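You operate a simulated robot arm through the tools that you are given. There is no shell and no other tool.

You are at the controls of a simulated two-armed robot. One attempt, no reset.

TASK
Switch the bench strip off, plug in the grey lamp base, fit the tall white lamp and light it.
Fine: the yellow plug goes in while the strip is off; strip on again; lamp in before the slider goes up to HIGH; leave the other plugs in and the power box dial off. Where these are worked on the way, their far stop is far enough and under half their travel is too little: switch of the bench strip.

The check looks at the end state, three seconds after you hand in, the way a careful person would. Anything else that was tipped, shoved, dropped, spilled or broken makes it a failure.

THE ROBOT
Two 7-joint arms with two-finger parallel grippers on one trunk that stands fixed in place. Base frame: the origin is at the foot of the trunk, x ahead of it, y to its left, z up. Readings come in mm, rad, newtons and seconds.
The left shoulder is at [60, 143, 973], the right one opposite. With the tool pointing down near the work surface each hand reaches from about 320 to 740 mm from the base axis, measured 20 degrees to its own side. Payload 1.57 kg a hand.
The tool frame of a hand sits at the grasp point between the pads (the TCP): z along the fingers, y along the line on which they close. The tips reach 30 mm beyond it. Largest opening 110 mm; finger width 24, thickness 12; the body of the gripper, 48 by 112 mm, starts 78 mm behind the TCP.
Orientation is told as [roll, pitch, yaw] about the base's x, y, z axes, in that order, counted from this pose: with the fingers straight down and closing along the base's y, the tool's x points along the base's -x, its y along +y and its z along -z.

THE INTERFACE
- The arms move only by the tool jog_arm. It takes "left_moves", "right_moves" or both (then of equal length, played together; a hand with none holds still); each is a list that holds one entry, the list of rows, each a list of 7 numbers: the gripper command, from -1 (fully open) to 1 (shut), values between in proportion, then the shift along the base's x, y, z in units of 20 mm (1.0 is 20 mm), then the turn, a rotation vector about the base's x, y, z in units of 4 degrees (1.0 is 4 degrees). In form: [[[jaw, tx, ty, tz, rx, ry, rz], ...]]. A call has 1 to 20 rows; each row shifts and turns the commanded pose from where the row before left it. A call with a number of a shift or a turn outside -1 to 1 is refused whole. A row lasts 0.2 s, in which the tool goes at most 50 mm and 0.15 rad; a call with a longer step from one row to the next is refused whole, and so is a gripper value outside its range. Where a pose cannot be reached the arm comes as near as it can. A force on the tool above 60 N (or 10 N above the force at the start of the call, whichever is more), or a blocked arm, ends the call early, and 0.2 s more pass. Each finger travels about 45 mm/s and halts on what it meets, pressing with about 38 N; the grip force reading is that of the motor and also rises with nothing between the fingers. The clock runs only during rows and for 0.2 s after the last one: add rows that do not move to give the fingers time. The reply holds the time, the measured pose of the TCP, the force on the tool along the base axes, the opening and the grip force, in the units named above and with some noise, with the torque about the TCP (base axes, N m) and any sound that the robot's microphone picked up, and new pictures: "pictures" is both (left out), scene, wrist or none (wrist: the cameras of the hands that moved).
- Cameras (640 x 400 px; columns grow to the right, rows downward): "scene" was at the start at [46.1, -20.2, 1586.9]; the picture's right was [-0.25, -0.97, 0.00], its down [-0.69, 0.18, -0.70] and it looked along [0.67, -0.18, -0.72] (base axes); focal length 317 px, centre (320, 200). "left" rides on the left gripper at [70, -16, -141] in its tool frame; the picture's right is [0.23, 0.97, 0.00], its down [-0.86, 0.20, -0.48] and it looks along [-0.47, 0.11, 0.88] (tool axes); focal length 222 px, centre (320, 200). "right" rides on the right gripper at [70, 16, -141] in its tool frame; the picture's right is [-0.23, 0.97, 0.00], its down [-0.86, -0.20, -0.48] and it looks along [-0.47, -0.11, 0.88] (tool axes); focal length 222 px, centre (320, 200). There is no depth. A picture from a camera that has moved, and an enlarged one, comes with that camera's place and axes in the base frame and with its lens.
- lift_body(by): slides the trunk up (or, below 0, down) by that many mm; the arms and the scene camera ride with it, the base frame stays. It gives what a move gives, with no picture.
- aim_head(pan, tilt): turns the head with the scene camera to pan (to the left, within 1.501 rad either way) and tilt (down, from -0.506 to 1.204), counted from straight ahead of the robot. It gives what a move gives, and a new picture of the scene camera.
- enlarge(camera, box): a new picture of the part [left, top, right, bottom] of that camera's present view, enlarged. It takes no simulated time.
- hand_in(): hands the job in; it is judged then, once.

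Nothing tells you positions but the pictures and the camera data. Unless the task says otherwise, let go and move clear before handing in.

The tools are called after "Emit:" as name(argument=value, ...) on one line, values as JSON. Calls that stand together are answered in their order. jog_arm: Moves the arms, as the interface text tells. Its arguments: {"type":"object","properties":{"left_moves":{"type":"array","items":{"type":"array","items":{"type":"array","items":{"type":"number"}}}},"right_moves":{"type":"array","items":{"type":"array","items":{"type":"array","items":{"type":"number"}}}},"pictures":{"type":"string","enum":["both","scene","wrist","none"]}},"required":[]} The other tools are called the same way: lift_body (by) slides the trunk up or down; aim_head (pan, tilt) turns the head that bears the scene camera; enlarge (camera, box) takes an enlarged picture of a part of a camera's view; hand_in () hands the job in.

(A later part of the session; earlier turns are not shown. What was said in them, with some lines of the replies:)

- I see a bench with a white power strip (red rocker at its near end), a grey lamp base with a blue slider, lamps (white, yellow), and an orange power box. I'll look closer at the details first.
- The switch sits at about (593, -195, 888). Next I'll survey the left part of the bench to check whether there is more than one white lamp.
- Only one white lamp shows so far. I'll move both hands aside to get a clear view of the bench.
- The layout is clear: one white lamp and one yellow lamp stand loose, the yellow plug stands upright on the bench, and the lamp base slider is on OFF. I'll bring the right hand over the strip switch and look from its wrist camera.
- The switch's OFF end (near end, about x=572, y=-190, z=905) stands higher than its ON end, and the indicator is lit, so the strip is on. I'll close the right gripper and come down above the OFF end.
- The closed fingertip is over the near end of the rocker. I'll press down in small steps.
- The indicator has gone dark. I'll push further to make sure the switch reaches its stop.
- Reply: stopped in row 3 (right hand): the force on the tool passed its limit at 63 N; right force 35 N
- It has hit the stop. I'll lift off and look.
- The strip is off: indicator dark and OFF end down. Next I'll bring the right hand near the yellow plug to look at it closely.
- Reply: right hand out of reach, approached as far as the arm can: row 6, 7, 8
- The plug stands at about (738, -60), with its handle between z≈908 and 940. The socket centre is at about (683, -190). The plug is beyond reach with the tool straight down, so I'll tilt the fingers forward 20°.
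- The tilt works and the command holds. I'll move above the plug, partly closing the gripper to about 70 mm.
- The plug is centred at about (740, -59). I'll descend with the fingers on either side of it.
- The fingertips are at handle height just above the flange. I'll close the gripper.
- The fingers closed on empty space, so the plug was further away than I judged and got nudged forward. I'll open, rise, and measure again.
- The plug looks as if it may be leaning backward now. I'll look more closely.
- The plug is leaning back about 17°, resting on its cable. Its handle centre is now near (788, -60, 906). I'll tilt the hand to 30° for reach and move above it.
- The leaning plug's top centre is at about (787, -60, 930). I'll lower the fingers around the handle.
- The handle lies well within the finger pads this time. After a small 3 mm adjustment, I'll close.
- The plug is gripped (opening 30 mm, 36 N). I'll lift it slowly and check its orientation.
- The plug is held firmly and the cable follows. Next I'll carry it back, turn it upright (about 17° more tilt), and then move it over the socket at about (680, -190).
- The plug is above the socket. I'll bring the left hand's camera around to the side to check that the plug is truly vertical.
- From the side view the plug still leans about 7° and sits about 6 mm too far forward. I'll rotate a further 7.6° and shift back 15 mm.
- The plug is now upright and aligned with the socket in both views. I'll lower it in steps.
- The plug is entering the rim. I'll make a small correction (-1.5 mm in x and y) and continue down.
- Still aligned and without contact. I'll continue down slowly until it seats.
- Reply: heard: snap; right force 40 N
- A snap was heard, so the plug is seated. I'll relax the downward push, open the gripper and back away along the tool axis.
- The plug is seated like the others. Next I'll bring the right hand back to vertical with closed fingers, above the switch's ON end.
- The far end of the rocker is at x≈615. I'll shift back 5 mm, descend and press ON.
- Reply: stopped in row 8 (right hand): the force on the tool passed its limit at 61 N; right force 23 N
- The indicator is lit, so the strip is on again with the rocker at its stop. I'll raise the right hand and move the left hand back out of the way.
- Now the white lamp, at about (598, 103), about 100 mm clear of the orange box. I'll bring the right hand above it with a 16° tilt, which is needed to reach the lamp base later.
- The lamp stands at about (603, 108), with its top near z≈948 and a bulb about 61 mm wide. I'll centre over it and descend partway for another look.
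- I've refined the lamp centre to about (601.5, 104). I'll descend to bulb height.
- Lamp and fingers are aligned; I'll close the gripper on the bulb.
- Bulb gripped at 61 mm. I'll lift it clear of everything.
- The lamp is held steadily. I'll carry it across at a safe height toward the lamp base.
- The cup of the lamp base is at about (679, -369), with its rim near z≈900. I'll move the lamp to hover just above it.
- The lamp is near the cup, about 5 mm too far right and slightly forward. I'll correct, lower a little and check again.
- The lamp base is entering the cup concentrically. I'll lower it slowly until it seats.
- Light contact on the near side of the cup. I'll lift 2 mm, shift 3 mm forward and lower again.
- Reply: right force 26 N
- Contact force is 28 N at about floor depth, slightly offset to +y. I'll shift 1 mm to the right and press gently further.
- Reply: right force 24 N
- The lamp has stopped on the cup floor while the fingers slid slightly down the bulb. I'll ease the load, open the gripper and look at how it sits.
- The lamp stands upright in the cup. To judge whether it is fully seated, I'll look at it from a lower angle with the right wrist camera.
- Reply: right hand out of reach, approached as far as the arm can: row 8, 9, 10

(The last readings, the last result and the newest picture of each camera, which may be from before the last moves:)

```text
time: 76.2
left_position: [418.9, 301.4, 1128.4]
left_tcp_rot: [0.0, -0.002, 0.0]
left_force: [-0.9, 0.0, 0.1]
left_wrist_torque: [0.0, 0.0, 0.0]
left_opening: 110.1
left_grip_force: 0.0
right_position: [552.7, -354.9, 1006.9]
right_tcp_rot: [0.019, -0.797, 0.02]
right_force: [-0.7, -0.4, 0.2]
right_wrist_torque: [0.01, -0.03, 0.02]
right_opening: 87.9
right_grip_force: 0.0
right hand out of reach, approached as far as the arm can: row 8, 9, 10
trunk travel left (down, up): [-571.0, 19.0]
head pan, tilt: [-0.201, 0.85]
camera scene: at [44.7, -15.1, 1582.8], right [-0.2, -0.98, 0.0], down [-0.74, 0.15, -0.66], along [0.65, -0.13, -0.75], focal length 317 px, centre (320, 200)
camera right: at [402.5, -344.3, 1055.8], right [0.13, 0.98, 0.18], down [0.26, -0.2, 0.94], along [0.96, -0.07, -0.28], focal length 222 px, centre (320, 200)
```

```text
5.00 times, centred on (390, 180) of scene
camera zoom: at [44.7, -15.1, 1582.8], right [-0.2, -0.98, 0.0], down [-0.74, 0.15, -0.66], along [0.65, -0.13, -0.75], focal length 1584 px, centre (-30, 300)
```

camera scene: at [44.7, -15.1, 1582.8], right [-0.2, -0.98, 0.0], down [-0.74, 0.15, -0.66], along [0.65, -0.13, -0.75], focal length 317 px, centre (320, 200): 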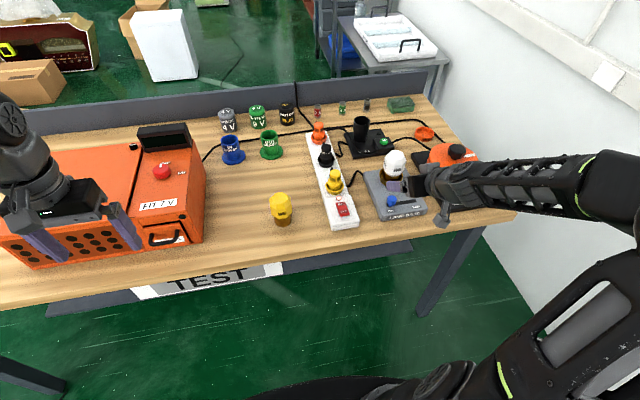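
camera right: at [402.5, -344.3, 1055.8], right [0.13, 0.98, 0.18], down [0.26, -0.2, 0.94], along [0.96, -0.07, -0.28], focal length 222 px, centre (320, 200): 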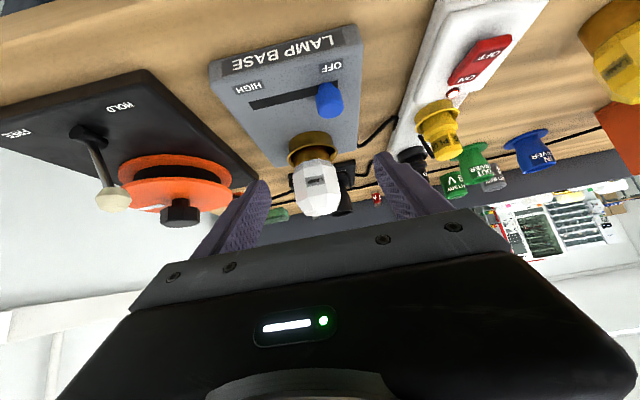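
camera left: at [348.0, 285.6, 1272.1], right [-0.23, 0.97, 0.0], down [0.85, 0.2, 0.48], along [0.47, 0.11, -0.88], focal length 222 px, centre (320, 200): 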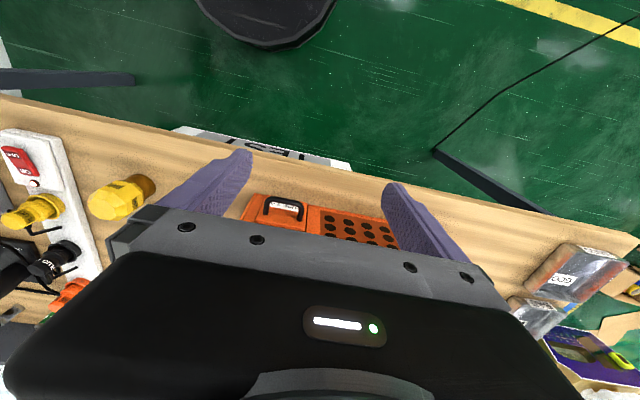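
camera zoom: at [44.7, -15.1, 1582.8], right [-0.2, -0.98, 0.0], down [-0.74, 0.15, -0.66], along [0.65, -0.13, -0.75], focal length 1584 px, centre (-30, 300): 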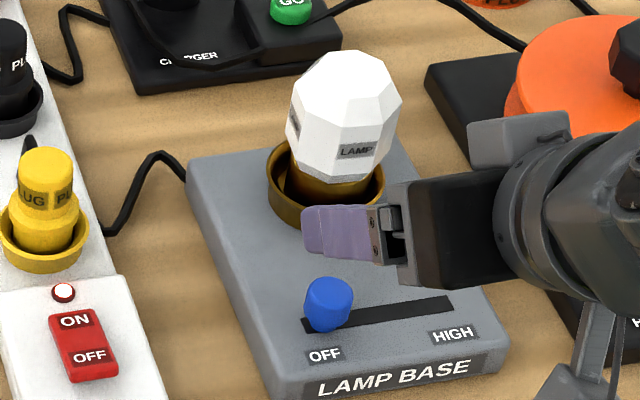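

The geometry is consistent with the lamp bottom resting on the cup floor (about base-top level), and it stands upright. To be sure it is fully seated, I'll press lightly on its top with closed fingers.

Emit:
jog_arm(right_moves=[[[1, 0, 0, 0.6, -0.054, 0.88, -0.058], [1, 0, 0, 0.6, -0.054, 0.88, -0.058], [1, 0, 0, 0.6, -0.054, 0.88, -0.058], [1, 0, 0, 0.6, -0.054, 0.88, -0.058], [1, 0, 0, 0.6, -0.054, 0.88, -0.058], [1, 0.885, -0.093, 0, 0, 0, 0], [1, 0.885, -0.093, 0, 0, 0, 0], [1, 0.885, -0.093, 0, 0, 0, 0], [1, 0.885, -0.093, 0, 0, 0, 0], [1, 0.885, -0.093, 0, 0, 0, 0], [1, 0.885, -0.093, 0, 0, 0, 0], [1, 0.885, -0.093, 0, 0, 0, 0], [1, 0, 0, -0.5, 0, 0, 0], [1, 0, 0, 0, 0, 0, 0]]])

Emit:
enlarge(camera="right", box=[250, 80, 390, 220])

Emit:
enlarge(camera="scene", box=[350, 120, 430, 220])

```text
time: 79.2
left_position: [417.4, 300.5, 1129.1]
left_tcp_rot: [0.001, -0.001, -0.001]
left_force: [-0.7, -0.1, -0.3]
left_wrist_torque: [0.01, 0.01, 0.01]
left_opening: 109.8
left_grip_force: 0.0
right_position: [677.7, -362.0, 1039.0]
right_tcp_rot: [0.001, -0.491, 0.01]
right_force: [0.3, 0.1, 0.5]
right_wrist_torque: [-0.03, 0.01, -0.01]
right_opening: 0.0
right_grip_force: 21.1
right hand out of reach, approached as far as the arm can: row 1, 2
trunk travel left (down, up): [-571.0, 19.0]
head pan, tilt: [-0.201, 0.85]
camera scene: at [44.8, -15.3, 1582.8], right [-0.2, -0.98, 0.0], down [-0.74, 0.15, -0.66], along [0.65, -0.13, -0.75], focal length 317 px, centre (320, 200)
camera right: at [550.3, -347.6, 1130.8], right [0.19, 0.98, 0.11], down [0.53, -0.19, 0.82], along [0.83, -0.1, -0.56], focal length 222 px, centre (320, 200)
```

scene: 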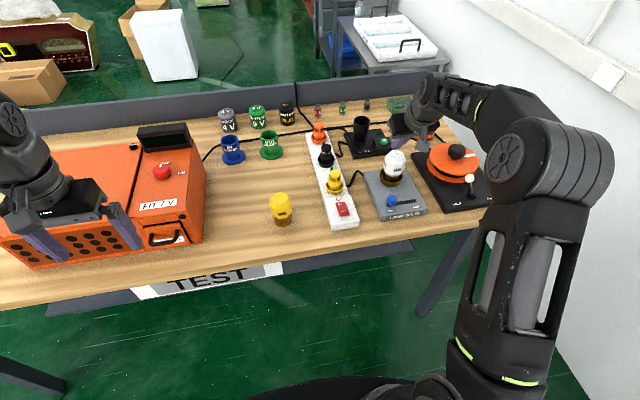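
right: 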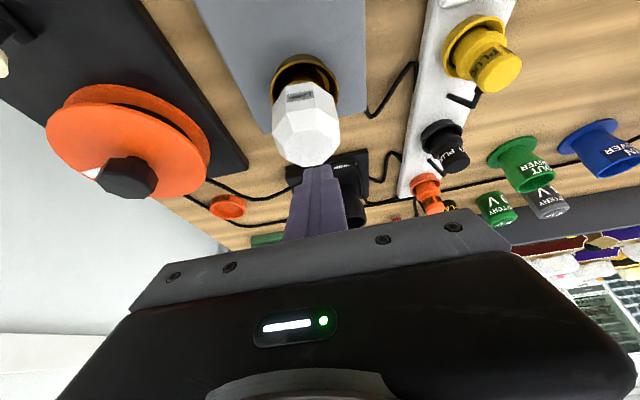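

```text
2.86 times, centred on (320, 150) of right
camera zoom: at [550.3, -347.6, 1130.8], right [0.19, 0.98, 0.11], down [0.53, -0.19, 0.82], along [0.83, -0.1, -0.56], focal length 635 px, centre (320, 343)
```

zoom: 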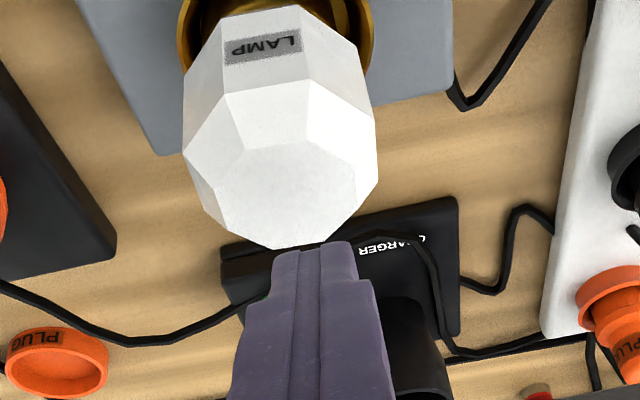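

```text
4.00 times, centred on (390, 170) of scene
camera zoom: at [44.8, -15.3, 1582.8], right [-0.2, -0.98, 0.0], down [-0.74, 0.15, -0.66], along [0.65, -0.13, -0.75], focal length 1267 px, centre (40, 320)
```

zoom: 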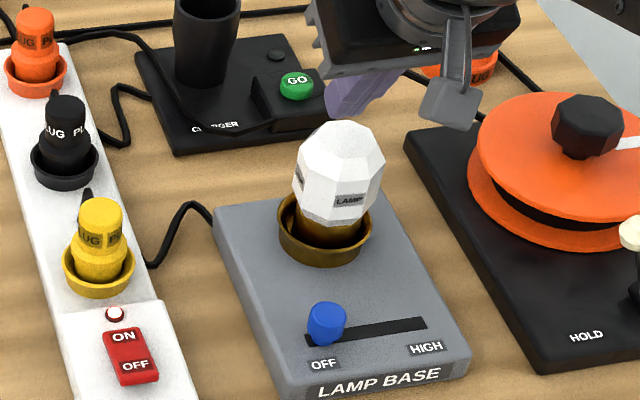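

Emit:
jog_arm(right_moves=[[[1, -0.15, -0.33, 0, 0, 0, 0], [1, 0, 0, -0.3, 0, 0, 0], [1, 0, 0, -0.2, 0, 0, 0], [1, 0, 0, -0.2, 0, 0, 0], [1, 0, 0, 0, 0, 0, 0]]], pictures="wrist")

Emit:
enlarge(camera="right", box=[250, 80, 390, 220])

Emit:
enlarge(camera="scene", box=[350, 120, 430, 220])

```text
time: 80.5
left_position: [419.0, 303.0, 1128.5]
left_tcp_rot: [0.0, -0.001, -0.001]
left_force: [1.0, 0.6, -0.5]
left_wrist_torque: [-0.01, 0.01, 0.02]
left_opening: 110.0
left_grip_force: 0.2
right_position: [674.6, -369.7, 1025.9]
right_tcp_rot: [0.001, -0.489, 0.01]
right_force: [0.3, 0.3, -0.7]
right_wrist_torque: [0.01, -0.01, 0.03]
right_opening: 0.0
right_grip_force: 21.1
trunk travel left (down, up): [-571.0, 19.0]
head pan, tilt: [-0.201, 0.85]
camera right: at [545.8, -354.4, 1117.2], right [0.19, 0.98, 0.11], down [0.53, -0.19, 0.82], along [0.83, -0.1, -0.56], focal length 222 px, centre (320, 200)
```

right: 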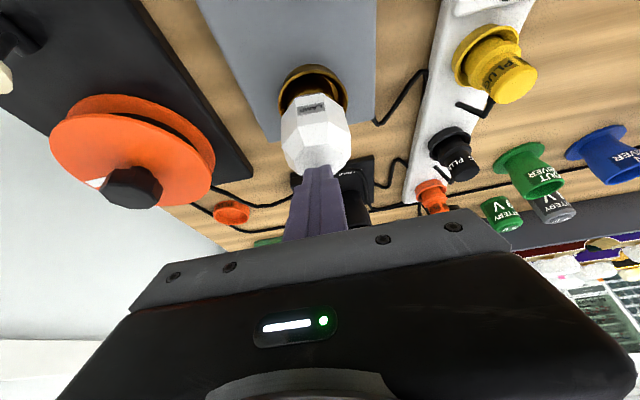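

```text
2.86 times, centred on (320, 150) of right
camera zoom: at [545.8, -354.4, 1117.2], right [0.19, 0.98, 0.11], down [0.53, -0.19, 0.82], along [0.83, -0.1, -0.56], focal length 635 px, centre (320, 343)
```

zoom: 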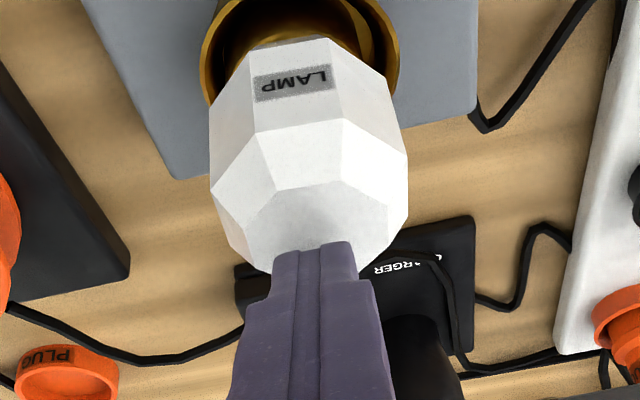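

```text
4.00 times, centred on (390, 170) of scene
camera zoom: at [44.6, -15.4, 1582.8], right [-0.2, -0.98, 0.0], down [-0.74, 0.15, -0.66], along [0.65, -0.13, -0.75], focal length 1267 px, centre (40, 320)
```

zoom: 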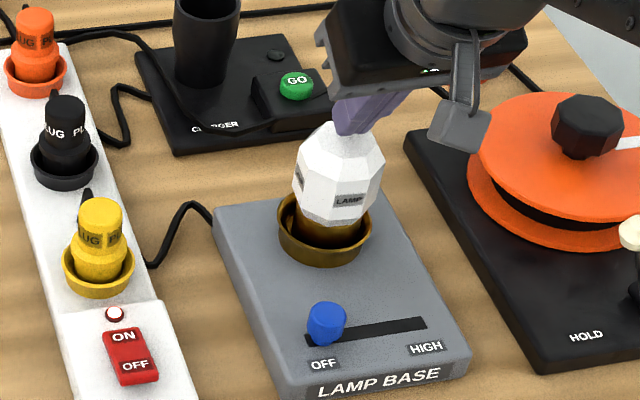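

Emit:
jog_arm(right_moves=[[[1, 0, 0, -0.15, 0, 0, 0], [1, 0, 0, -0.15, 0, 0, 0], [1, 0, 0, -0.15, 0, 0, 0], [1, 0, 0, -0.15, 0, 0, 0], [1, 0, 0, 0, 0, 0, 0]]], pictures="wrist")

Emit:
enlarge(camera="scene", box=[350, 120, 430, 220])

```text
time: 81.7
left_position: [414.7, 302.6, 1130.3]
left_tcp_rot: [-0.002, -0.003, 0.001]
left_force: [-0.4, 0.0, -0.1]
left_wrist_torque: [0.0, 0.04, 0.01]
left_opening: 110.2
left_grip_force: 0.1
right_position: [674.9, -369.4, 1020.9]
right_tcp_rot: [-0.004, -0.507, 0.01]
right_force: [-3.0, -4.6, 39.1]
right_wrist_torque: [-0.1, -0.09, 0.02]
right_opening: 0.1
right_grip_force: 21.3
trunk travel left (down, up): [-571.0, 19.0]
head pan, tilt: [-0.201, 0.85]
camera right: at [545.0, -353.4, 1111.7], right [0.19, 0.98, 0.11], down [0.52, -0.19, 0.83], along [0.83, -0.1, -0.54], focal length 222 px, centre (320, 200)
```

right: 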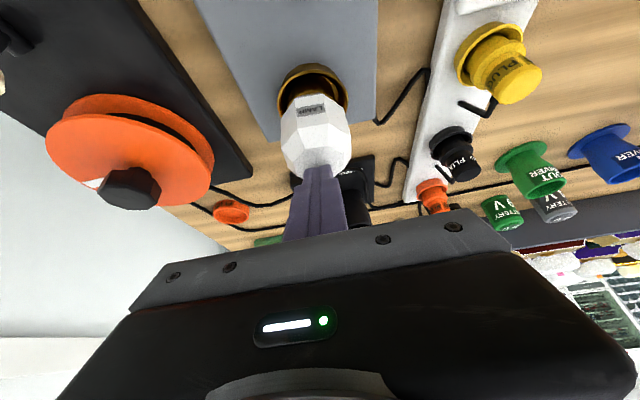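

```text
4.00 times, centred on (390, 170) of scene
camera zoom: at [39.8, -13.5, 1583.4], right [-0.2, -0.98, 0.0], down [-0.73, 0.15, -0.66], along [0.65, -0.13, -0.75], focal length 1267 px, centre (40, 320)
```

zoom: 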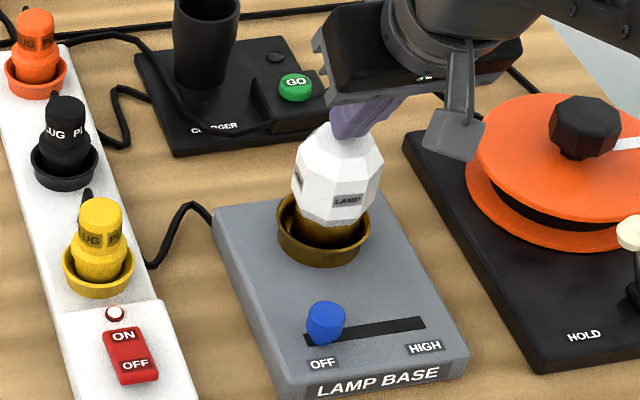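

Firm stop at 39 N and the lamp doesn't move, so it is fully seated. Next I'll go to the slider knob at about (582, -331), which runs along -y to HIGH, with the hand vertical again.

Emit:
jog_arm(right_moves=[[[1, 0, 0, 0.6, 0, 0, 0], [1, 0, 0, 0.9, 0, 0, 0], [1, 0, 0, 0.9, 0, 0, 0], [0, -0.575, 0.24, 0, 0, 0.9, 0], [0, -0.575, 0.24, 0, 0, 0.9, 0], [0, -0.575, 0.24, 0, 0, 0.9, 0], [0, -0.575, 0.24, 0, 0, 0.9, 0], [0, -0.575, 0.24, 0, 0, 0.9, 0], [0, -0.575, 0.24, 0, 0, 0.9, 0], [0, -0.575, 0.24, 0, 0, 0.9, 0], [0, -0.575, 0.24, 0, 0, 0.9, -0.14], [0, 0, 0, -0.8, 0, 0, 0], [0, 0, 0, -0.8, 0, 0, 0], [0, 0, 0, -0.8, 0, 0, 0], [0, 0, 0, -0.8, 0, 0, 0], [0, 0, 0, -0.8, 0, 0, 0], [0, 0, 0, 0, 0, 0, 0]]])

Emit:
enlarge(camera="right", box=[230, 70, 410, 220])

Emit:
enlarge(camera="scene", box=[350, 140, 430, 220])

```text
time: 85.2
left_position: [417.4, 302.1, 1129.4]
left_tcp_rot: [0.001, 0.0, -0.002]
left_force: [-0.4, 0.0, 0.9]
left_wrist_torque: [-0.04, 0.0, 0.02]
left_opening: 110.0
left_grip_force: 0.1
right_position: [581.3, -329.5, 978.5]
right_tcp_rot: [0.005, 0.013, -0.001]
right_force: [-0.1, -1.1, 0.2]
right_wrist_torque: [-0.02, 0.02, -0.01]
right_opening: 55.1
right_grip_force: 0.1
trunk travel left (down, up): [-571.0, 19.0]
head pan, tilt: [-0.201, 0.85]
camera scene: at [44.5, -15.3, 1582.8], right [-0.2, -0.98, 0.0], down [-0.74, 0.15, -0.66], along [0.65, -0.13, -0.75], focal length 317 px, centre (320, 200)
camera right: at [514.3, -313.8, 1122.2], right [0.23, 0.97, 0.0], down [0.86, -0.2, 0.47], along [0.45, -0.11, -0.88], focal length 222 px, centre (320, 200)
```

scene: 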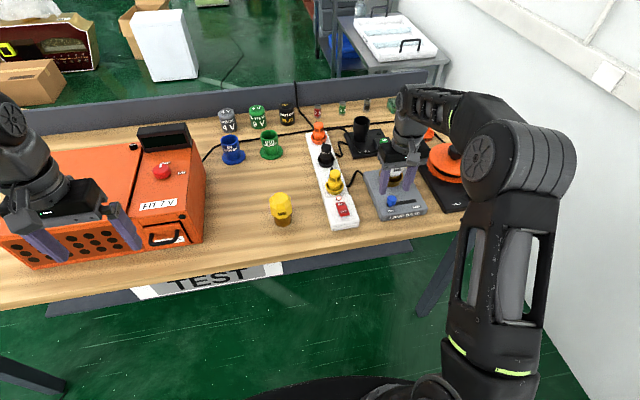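
right: 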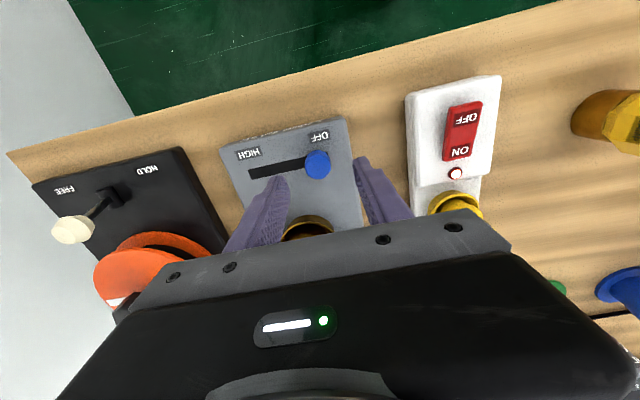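

```text
2.67 times, centred on (320, 145) of right
camera zoom: at [514.3, -313.8, 1122.2], right [0.23, 0.97, 0.0], down [0.86, -0.2, 0.47], along [0.45, -0.11, -0.88], focal length 592 px, centre (320, 347)
```

zoom: 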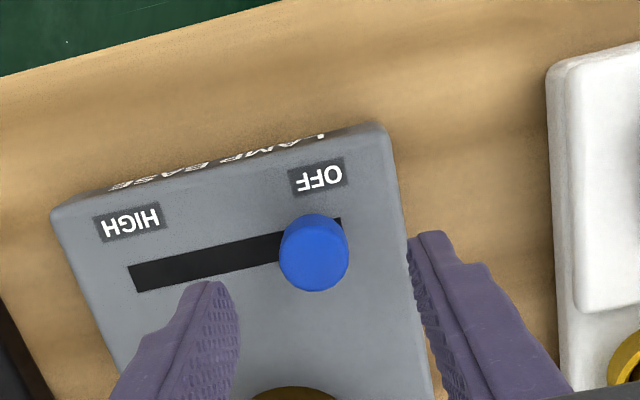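

```text
5.00 times, centred on (390, 180) of scene
camera zoom: at [44.5, -15.3, 1582.8], right [-0.2, -0.98, 0.0], down [-0.74, 0.15, -0.66], along [0.65, -0.13, -0.75], focal length 1584 px, centre (-30, 300)
```

zoom: 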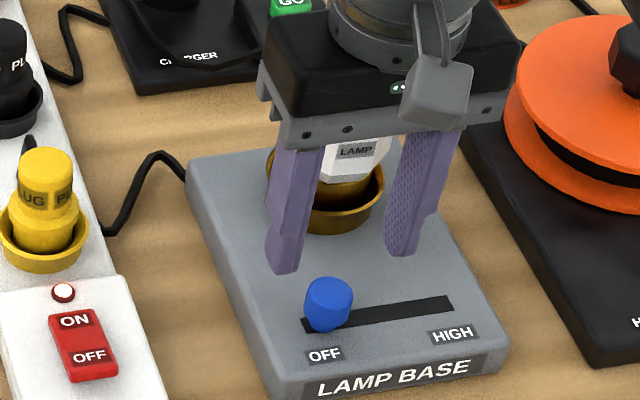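

The knob is at about (584, -333), top near z≈920. I'll centre on it and descend with the fingers on either side.

Emit:
jog_arm(right_moves=[[[0, 0.1, -0.19, -0.5, 0, -0.19, 0], [0, 0, 0, -0.7, 0, 0, 0], [0, 0, 0, -0.7, 0, 0, 0], [0, 0, 0, -0.6, 0, 0, 0], [0, 0, 0, 0, 0, 0, 0]]], pictures="wrist")

Emit:
enlarge(camera="right", box=[230, 70, 410, 220])

Emit:
enlarge(camera="scene", box=[350, 140, 430, 220])

```text
time: 86.5
left_position: [416.3, 301.9, 1129.6]
left_tcp_rot: [0.0, 0.001, 0.001]
left_force: [-0.8, 0.2, -0.1]
left_wrist_torque: [-0.01, -0.02, 0.01]
left_opening: 110.0
left_grip_force: 0.0
right_position: [585.3, -334.6, 929.1]
right_tcp_rot: [0.005, 0.0, -0.002]
right_force: [0.0, 0.2, 0.2]
right_wrist_torque: [0.01, 0.01, 0.03]
right_opening: 54.9
right_grip_force: 0.1
trunk travel left (down, up): [-571.0, 19.0]
head pan, tilt: [-0.201, 0.85]
camera right: at [515.3, -318.7, 1071.3], right [0.23, 0.97, 0.0], down [0.85, -0.2, 0.48], along [0.47, -0.11, -0.88], focal length 222 px, centre (320, 200)
```

right: 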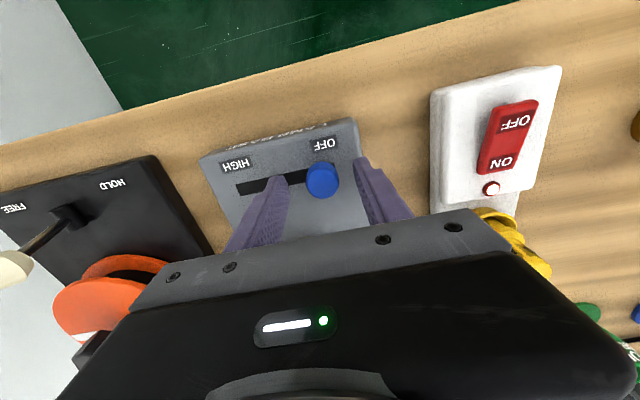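

```text
2.67 times, centred on (320, 145) of right
camera zoom: at [515.3, -318.7, 1071.3], right [0.23, 0.97, 0.0], down [0.85, -0.2, 0.48], along [0.47, -0.11, -0.88], focal length 592 px, centre (320, 347)
```

zoom: 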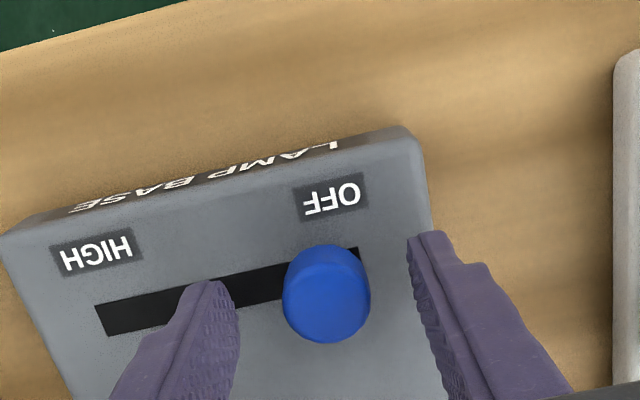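

```text
5.00 times, centred on (390, 180) of scene
camera zoom: at [44.6, -15.4, 1582.8], right [-0.2, -0.98, 0.0], down [-0.74, 0.15, -0.66], along [0.65, -0.13, -0.75], focal length 1584 px, centre (-30, 300)
```

zoom: 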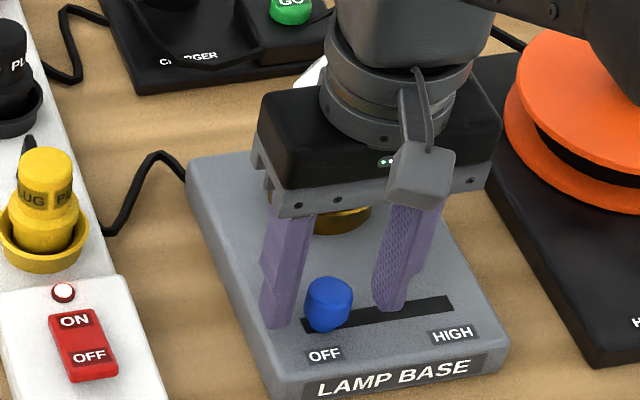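

Fingers straddle the knob. I'll close on it.

Emit:
jog_arm(right_moves=[[[0.3, 0, 0, 0, 0, 0, 0], [0.6, 0, 0, 0, 0, 0, 0], [0.6, 0, 0, 0, 0, 0, 0], [0.8, 0, 0, 0, 0, 0, 0]]], pictures="wrist")

Emit:
enlarge(camera="right", box=[230, 70, 410, 220])

```text
time: 87.5
left_position: [418.5, 302.1, 1130.1]
left_tcp_rot: [-0.002, -0.001, 0.0]
left_force: [-0.8, -0.2, -0.7]
left_wrist_torque: [0.02, 0.0, 0.02]
left_opening: 110.2
left_grip_force: 0.0
right_position: [585.0, -334.5, 929.2]
right_tcp_rot: [0.004, 0.002, -0.001]
right_force: [0.5, -0.7, 0.2]
right_wrist_torque: [-0.03, 0.0, 0.0]
right_opening: 25.6
right_grip_force: 32.3
trunk travel left (down, up): [-571.0, 19.0]
head pan, tilt: [-0.201, 0.85]
camera right: at [515.4, -318.7, 1071.5], right [0.23, 0.97, 0.0], down [0.85, -0.2, 0.48], along [0.47, -0.11, -0.88], focal length 222 px, centre (320, 200)
```

right: 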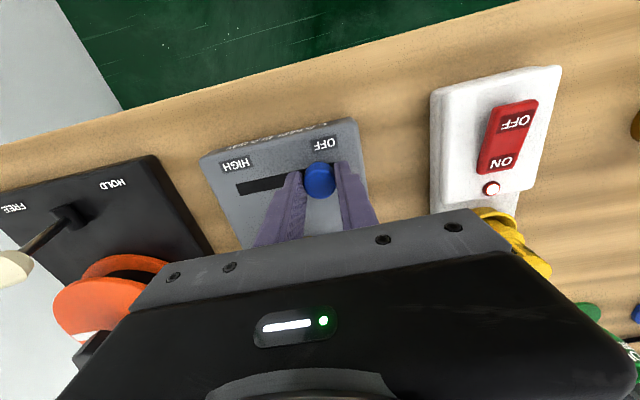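

```text
2.67 times, centred on (320, 145) of right
camera zoom: at [515.4, -318.7, 1071.5], right [0.23, 0.97, 0.0], down [0.85, -0.2, 0.48], along [0.47, -0.11, -0.88], focal length 592 px, centre (320, 347)
```

zoom: 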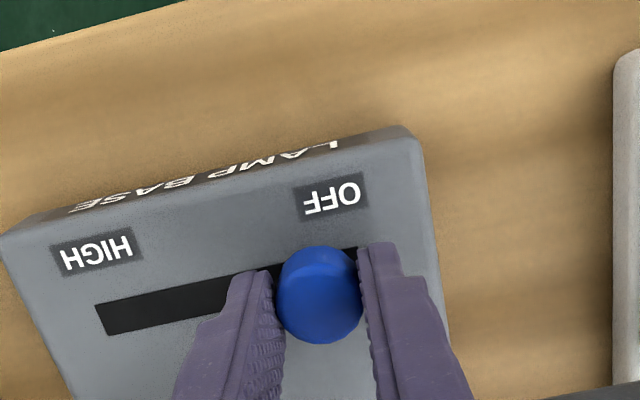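

Knob gripped. I'll slide it toward HIGH (-y).

Emit:
jog_arm(right_moves=[[[0.8, 0.01, -0.3, 0, 0, 0, 0], [0.8, 0.01, -0.4, 0, 0, 0, 0], [0.8, 0.01, -0.4, 0, 0, 0, 0], [0.8, 0.01, -0.4, 0, 0, 0, 0], [0.8, 0.01, -0.4, 0, 0, 0, 0], [0.8, 0.01, -0.4, 0, 0, 0, 0], [0.8, 0.01, -0.4, 0, 0, 0, 0], [0.8, 0, 0, 0, 0, 0, 0]]])

Emit:
enlarge(camera="right", box=[230, 70, 410, 220])

Emit:
enlarge(camera="scene", box=[350, 130, 430, 220])

```text
time: 89.2
left_position: [416.6, 301.7, 1129.5]
left_tcp_rot: [0.0, 0.001, 0.0]
left_force: [-0.8, -0.6, 0.3]
left_wrist_torque: [-0.02, 0.0, -0.01]
left_opening: 109.9
left_grip_force: 0.1
right_position: [585.3, -388.7, 929.5]
right_tcp_rot: [0.005, -0.001, 0.0]
right_force: [-8.8, -0.5, -3.3]
right_wrist_torque: [-0.1, 0.28, -0.01]
right_opening: 25.2
right_grip_force: 36.9
trunk travel left (down, up): [-571.0, 19.0]
head pan, tilt: [-0.201, 0.85]
camera scene: at [43.9, -15.7, 1582.8], right [-0.2, -0.98, 0.0], down [-0.74, 0.15, -0.66], along [0.65, -0.13, -0.75], focal length 317 px, centre (320, 200)
camera right: at [515.6, -373.1, 1071.6], right [0.23, 0.97, 0.0], down [0.85, -0.2, 0.48], along [0.47, -0.11, -0.88], focal length 222 px, centre (320, 200)
```

scene: 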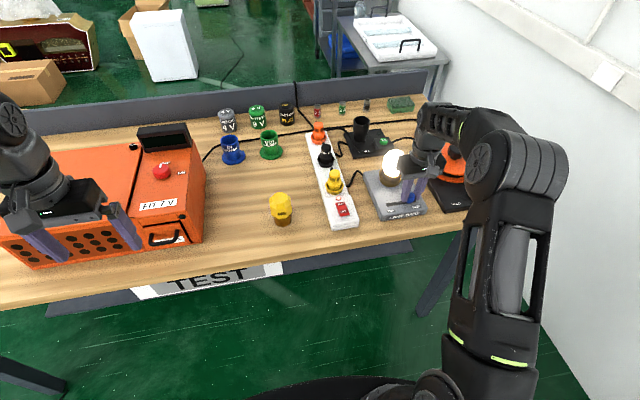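
right: 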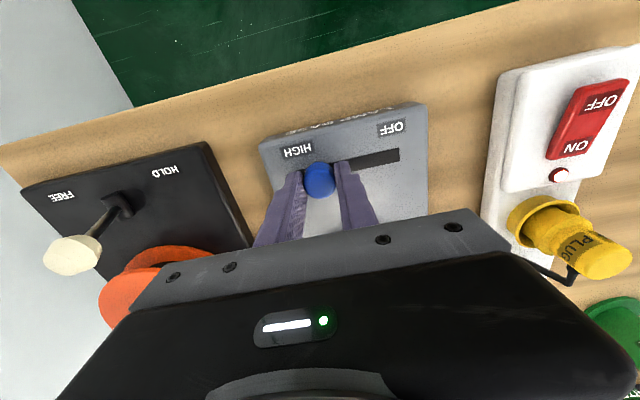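

```text
2.67 times, centred on (320, 145) of right
camera zoom: at [515.6, -373.1, 1071.6], right [0.23, 0.97, 0.0], down [0.85, -0.2, 0.48], along [0.47, -0.11, -0.88], focal length 592 px, centre (320, 347)
```

zoom: 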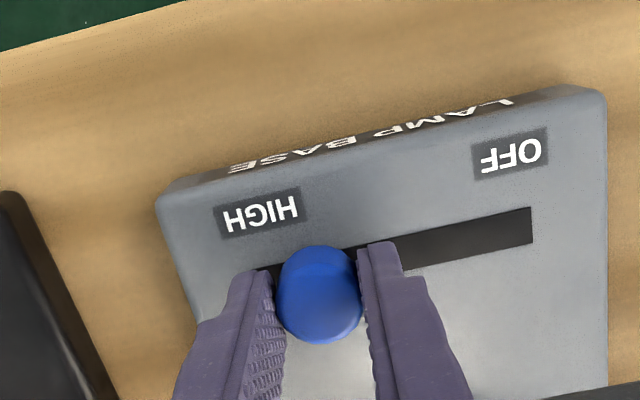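

```text
4.44 times, centred on (390, 175) of scene
camera zoom: at [43.9, -15.7, 1582.8], right [-0.2, -0.98, 0.0], down [-0.74, 0.15, -0.66], along [0.65, -0.13, -0.75], focal length 1408 px, centre (9, 311)
```

zoom: 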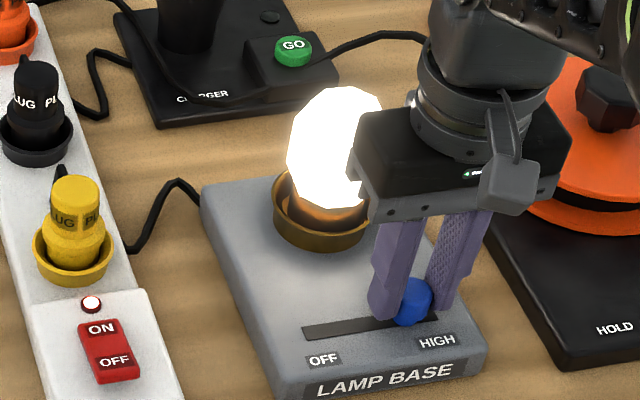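

The lamp is lit. I'll relieve the small side force and push the knob on to its end stop at HIGH.

Emit:
jog_arm(right_moves=[[[0.8, -0.08, -0.2, 0, 0, 0, 0], [0.8, -0.02, -0.2, 0, 0, 0, 0], [0.8, 0, -0.2, 0, 0, 0, 0], [0.8, 0, -0.2, 0, 0, 0, 0], [0.8, 0, -0.2, 0, 0, 0, 0]]])

Emit:
enlarge(camera="right", box=[230, 70, 410, 220])

Emit:
enlarge(camera="scene", box=[350, 130, 430, 220])

```text
time: 90.5
left_position: [418.6, 304.9, 1128.0]
left_tcp_rot: [-0.003, 0.0, 0.001]
left_force: [0.7, -0.2, 0.7]
left_wrist_torque: [-0.02, 0.03, 0.02]
left_opening: 109.9
left_grip_force: 0.1
right_position: [585.7, -397.9, 930.6]
right_tcp_rot: [0.015, 0.002, 0.006]
right_force: [-8.4, 33.6, -10.0]
right_wrist_torque: [0.89, -0.49, 0.21]
right_opening: 25.5
right_grip_force: 36.8
trunk travel left (down, up): [-571.0, 19.0]
head pan, tilt: [-0.201, 0.85]
camera scene: at [44.4, -10.9, 1582.8], right [-0.2, -0.98, 0.0], down [-0.74, 0.15, -0.66], along [0.65, -0.13, -0.75], focal length 317 px, centre (320, 200)
camera right: at [515.9, -384.8, 1071.9], right [0.22, 0.97, 0.01], down [0.86, -0.2, 0.47], along [0.47, -0.1, -0.88], focal length 222 px, centre (320, 200)
```

scene: 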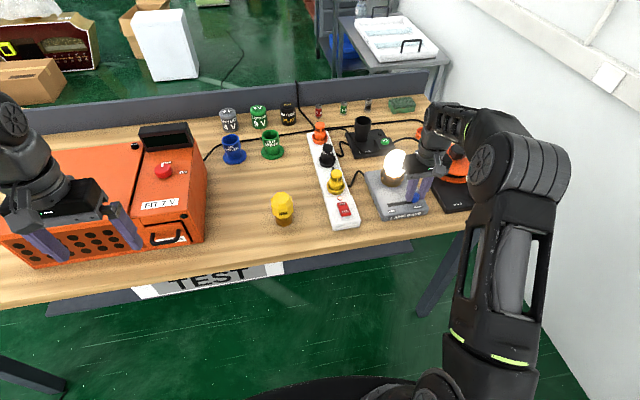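
right: 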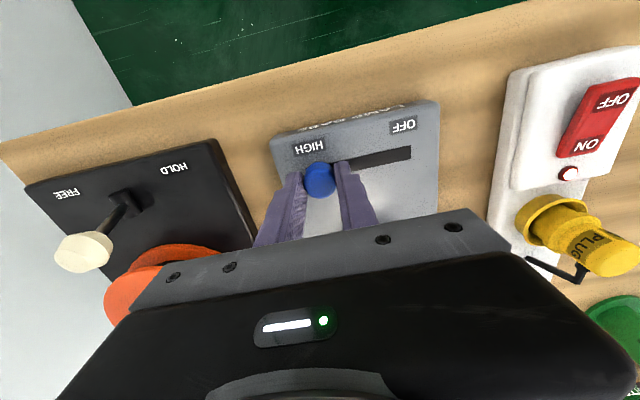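

```text
2.67 times, centred on (320, 145) of right
camera zoom: at [515.9, -384.8, 1071.9], right [0.22, 0.97, 0.01], down [0.86, -0.2, 0.47], along [0.47, -0.1, -0.88], focal length 592 px, centre (320, 347)
```

zoom: 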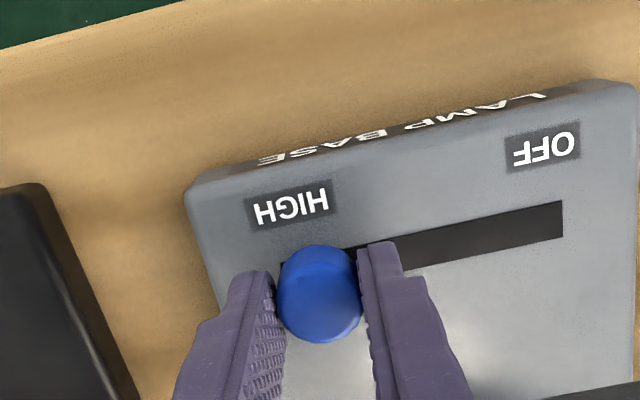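

```text
4.44 times, centred on (390, 175) of scene
camera zoom: at [44.4, -10.9, 1582.8], right [-0.2, -0.98, 0.0], down [-0.74, 0.15, -0.66], along [0.65, -0.13, -0.75], focal length 1408 px, centre (9, 311)
```

zoom: 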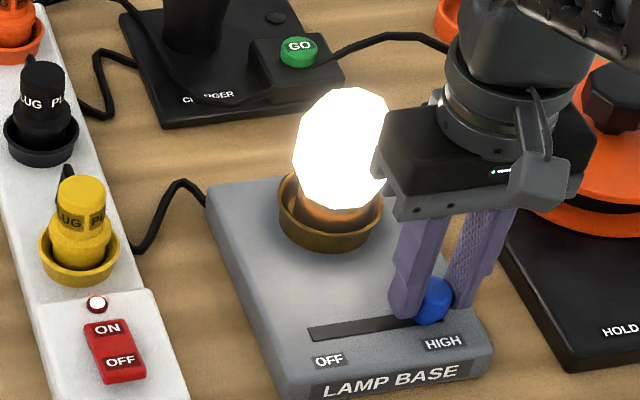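

The knob is at its end stop under HIGH. I'll ease the push, open the fingers and lift straight up.

Emit:
jog_arm(right_moves=[[[0.8, 0, 0.4, 0, 0, 0, 0], [0.4, 0, 0, 0, 0, 0, 0], [0, 0, 0, 0, 0, 0, 0], [0, 0, 0, 0, 0, 0, 0], [0, 0, 0, 0.4, 0, 0, 0], [0, 0, 0, 0.8, 0, 0, 0], [0, 0, 0, 1, 0, 0, 0], [0, -0.3, 0, 1, 0, 0, 0], [0, -0.8, 0, 1, 0, 0, 0], [0, -1, 0, 0.8, 0, 0, 0], [0, -1, 0, 0.4, 0, 0, 0], [0, -1, 0, 0, 0, 0, 0], [0, -1, 0, 0, 0, 0, 0], [0, -1, 0, 0, 0, 0, 0], [0, -1, 0, 0, 0, 0, 0], [0, -1, 0, 0, 0, 0, 0], [0, -1, 0, 0, 0, 0, 0], [0, -1, 0, 0, 0, 0, 0]]])

Emit:
enlarge(camera="scene", box=[290, 110, 450, 230])

Emit:
enlarge(camera="scene", box=[130, 100, 310, 240])

```text
time: 94.2
left_position: [416.5, 302.3, 1130.7]
left_tcp_rot: [-0.001, 0.0, -0.002]
left_force: [-0.3, -0.1, -0.4]
left_wrist_torque: [0.01, -0.01, 0.0]
left_opening: 109.8
left_grip_force: 0.0
right_position: [382.4, -398.9, 1038.6]
right_tcp_rot: [0.005, -0.002, -0.002]
right_force: [-0.4, -0.3, -0.2]
right_wrist_torque: [0.0, 0.0, 0.02]
right_opening: 54.9
right_grip_force: 0.1
trunk travel left (down, up): [-571.0, 19.0]
head pan, tilt: [-0.201, 0.85]
camera scene: at [44.0, -15.4, 1582.9], right [-0.2, -0.98, 0.0], down [-0.74, 0.15, -0.66], along [0.65, -0.13, -0.75], focal length 317 px, centre (320, 200)
camera right: at [311.9, -383.7, 1180.0], right [0.23, 0.97, 0.0], down [0.85, -0.2, 0.48], along [0.47, -0.11, -0.88], focal length 222 px, centre (320, 200)
```

scene: 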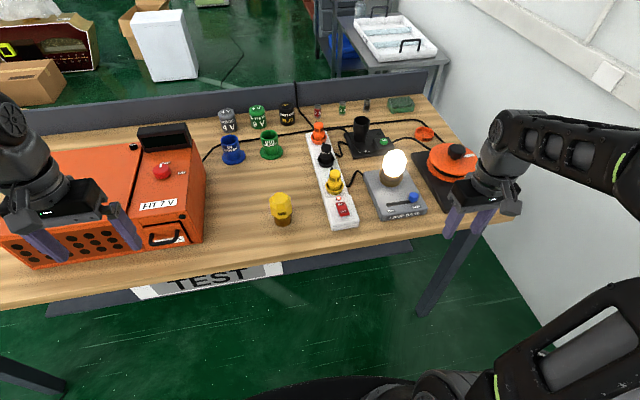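
right: 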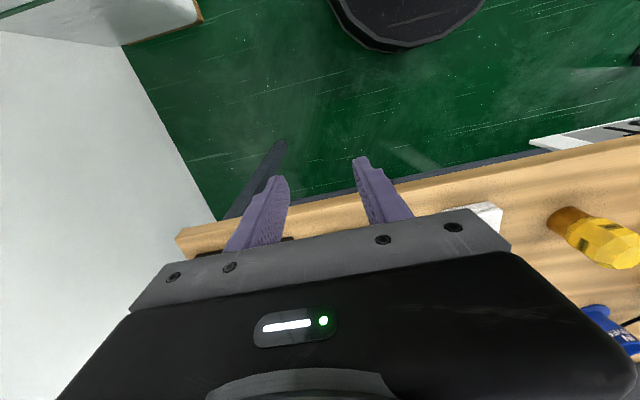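

```text
3.33 times, centred on (370, 170) of scene
camera zoom: at [44.0, -15.4, 1582.9], right [-0.2, -0.98, 0.0], down [-0.74, 0.15, -0.66], along [0.65, -0.13, -0.75], focal length 1056 px, centre (153, 300)
```

zoom: 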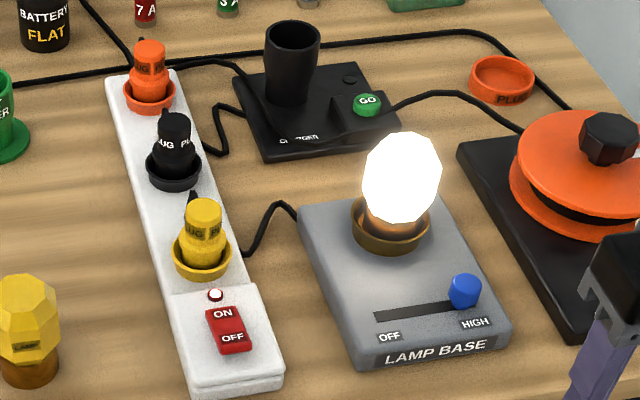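

```text
2.86 times, centred on (220, 170) of scene
camera zoom: at [44.0, -15.4, 1582.9], right [-0.2, -0.98, 0.0], down [-0.74, 0.15, -0.66], along [0.65, -0.13, -0.75], focal length 905 px, centre (606, 286)
```

zoom: 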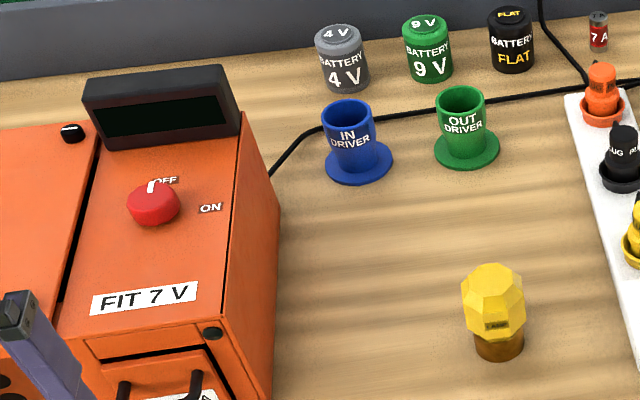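

The strip's indicator is lit and the yellow plug is in, with the black and orange plugs untouched. The white lamp glows upright in the base, the slider is at HIGH, and the power box dial is still at OFF. Both hands are clear, so I'm handing in.

Emit:
hand_in()

```text
The job is handed in.
```

The job is handed in, and the white lamp is lit. I don't have the check's verdict, but this is what I saw just before handing in:

- **Bench strip:** I switched it off before plugging in, then back on. The switch went to its stop both ways, and its indicator is lit.
- **Yellow plug:** it went into the yellow socket while the strip was off, with an audible snap. The black and orange plugs are still in.
- **White lamp:** it stands upright in the grey base. It did not move when I pressed on its top before touching the slider.
- **Slider:** it is at its end stop under HIGH.
- **Power box dial:** it still points to OFF.

My first try at gripping the yellow plug missed and nudged it about 15 mm backward, so it ended up leaning on its cable. I re-gripped it and set it upright before plugging it in. In the final pictures nothing else looks knocked or shifted. Both hands had let go and were clear at the end.
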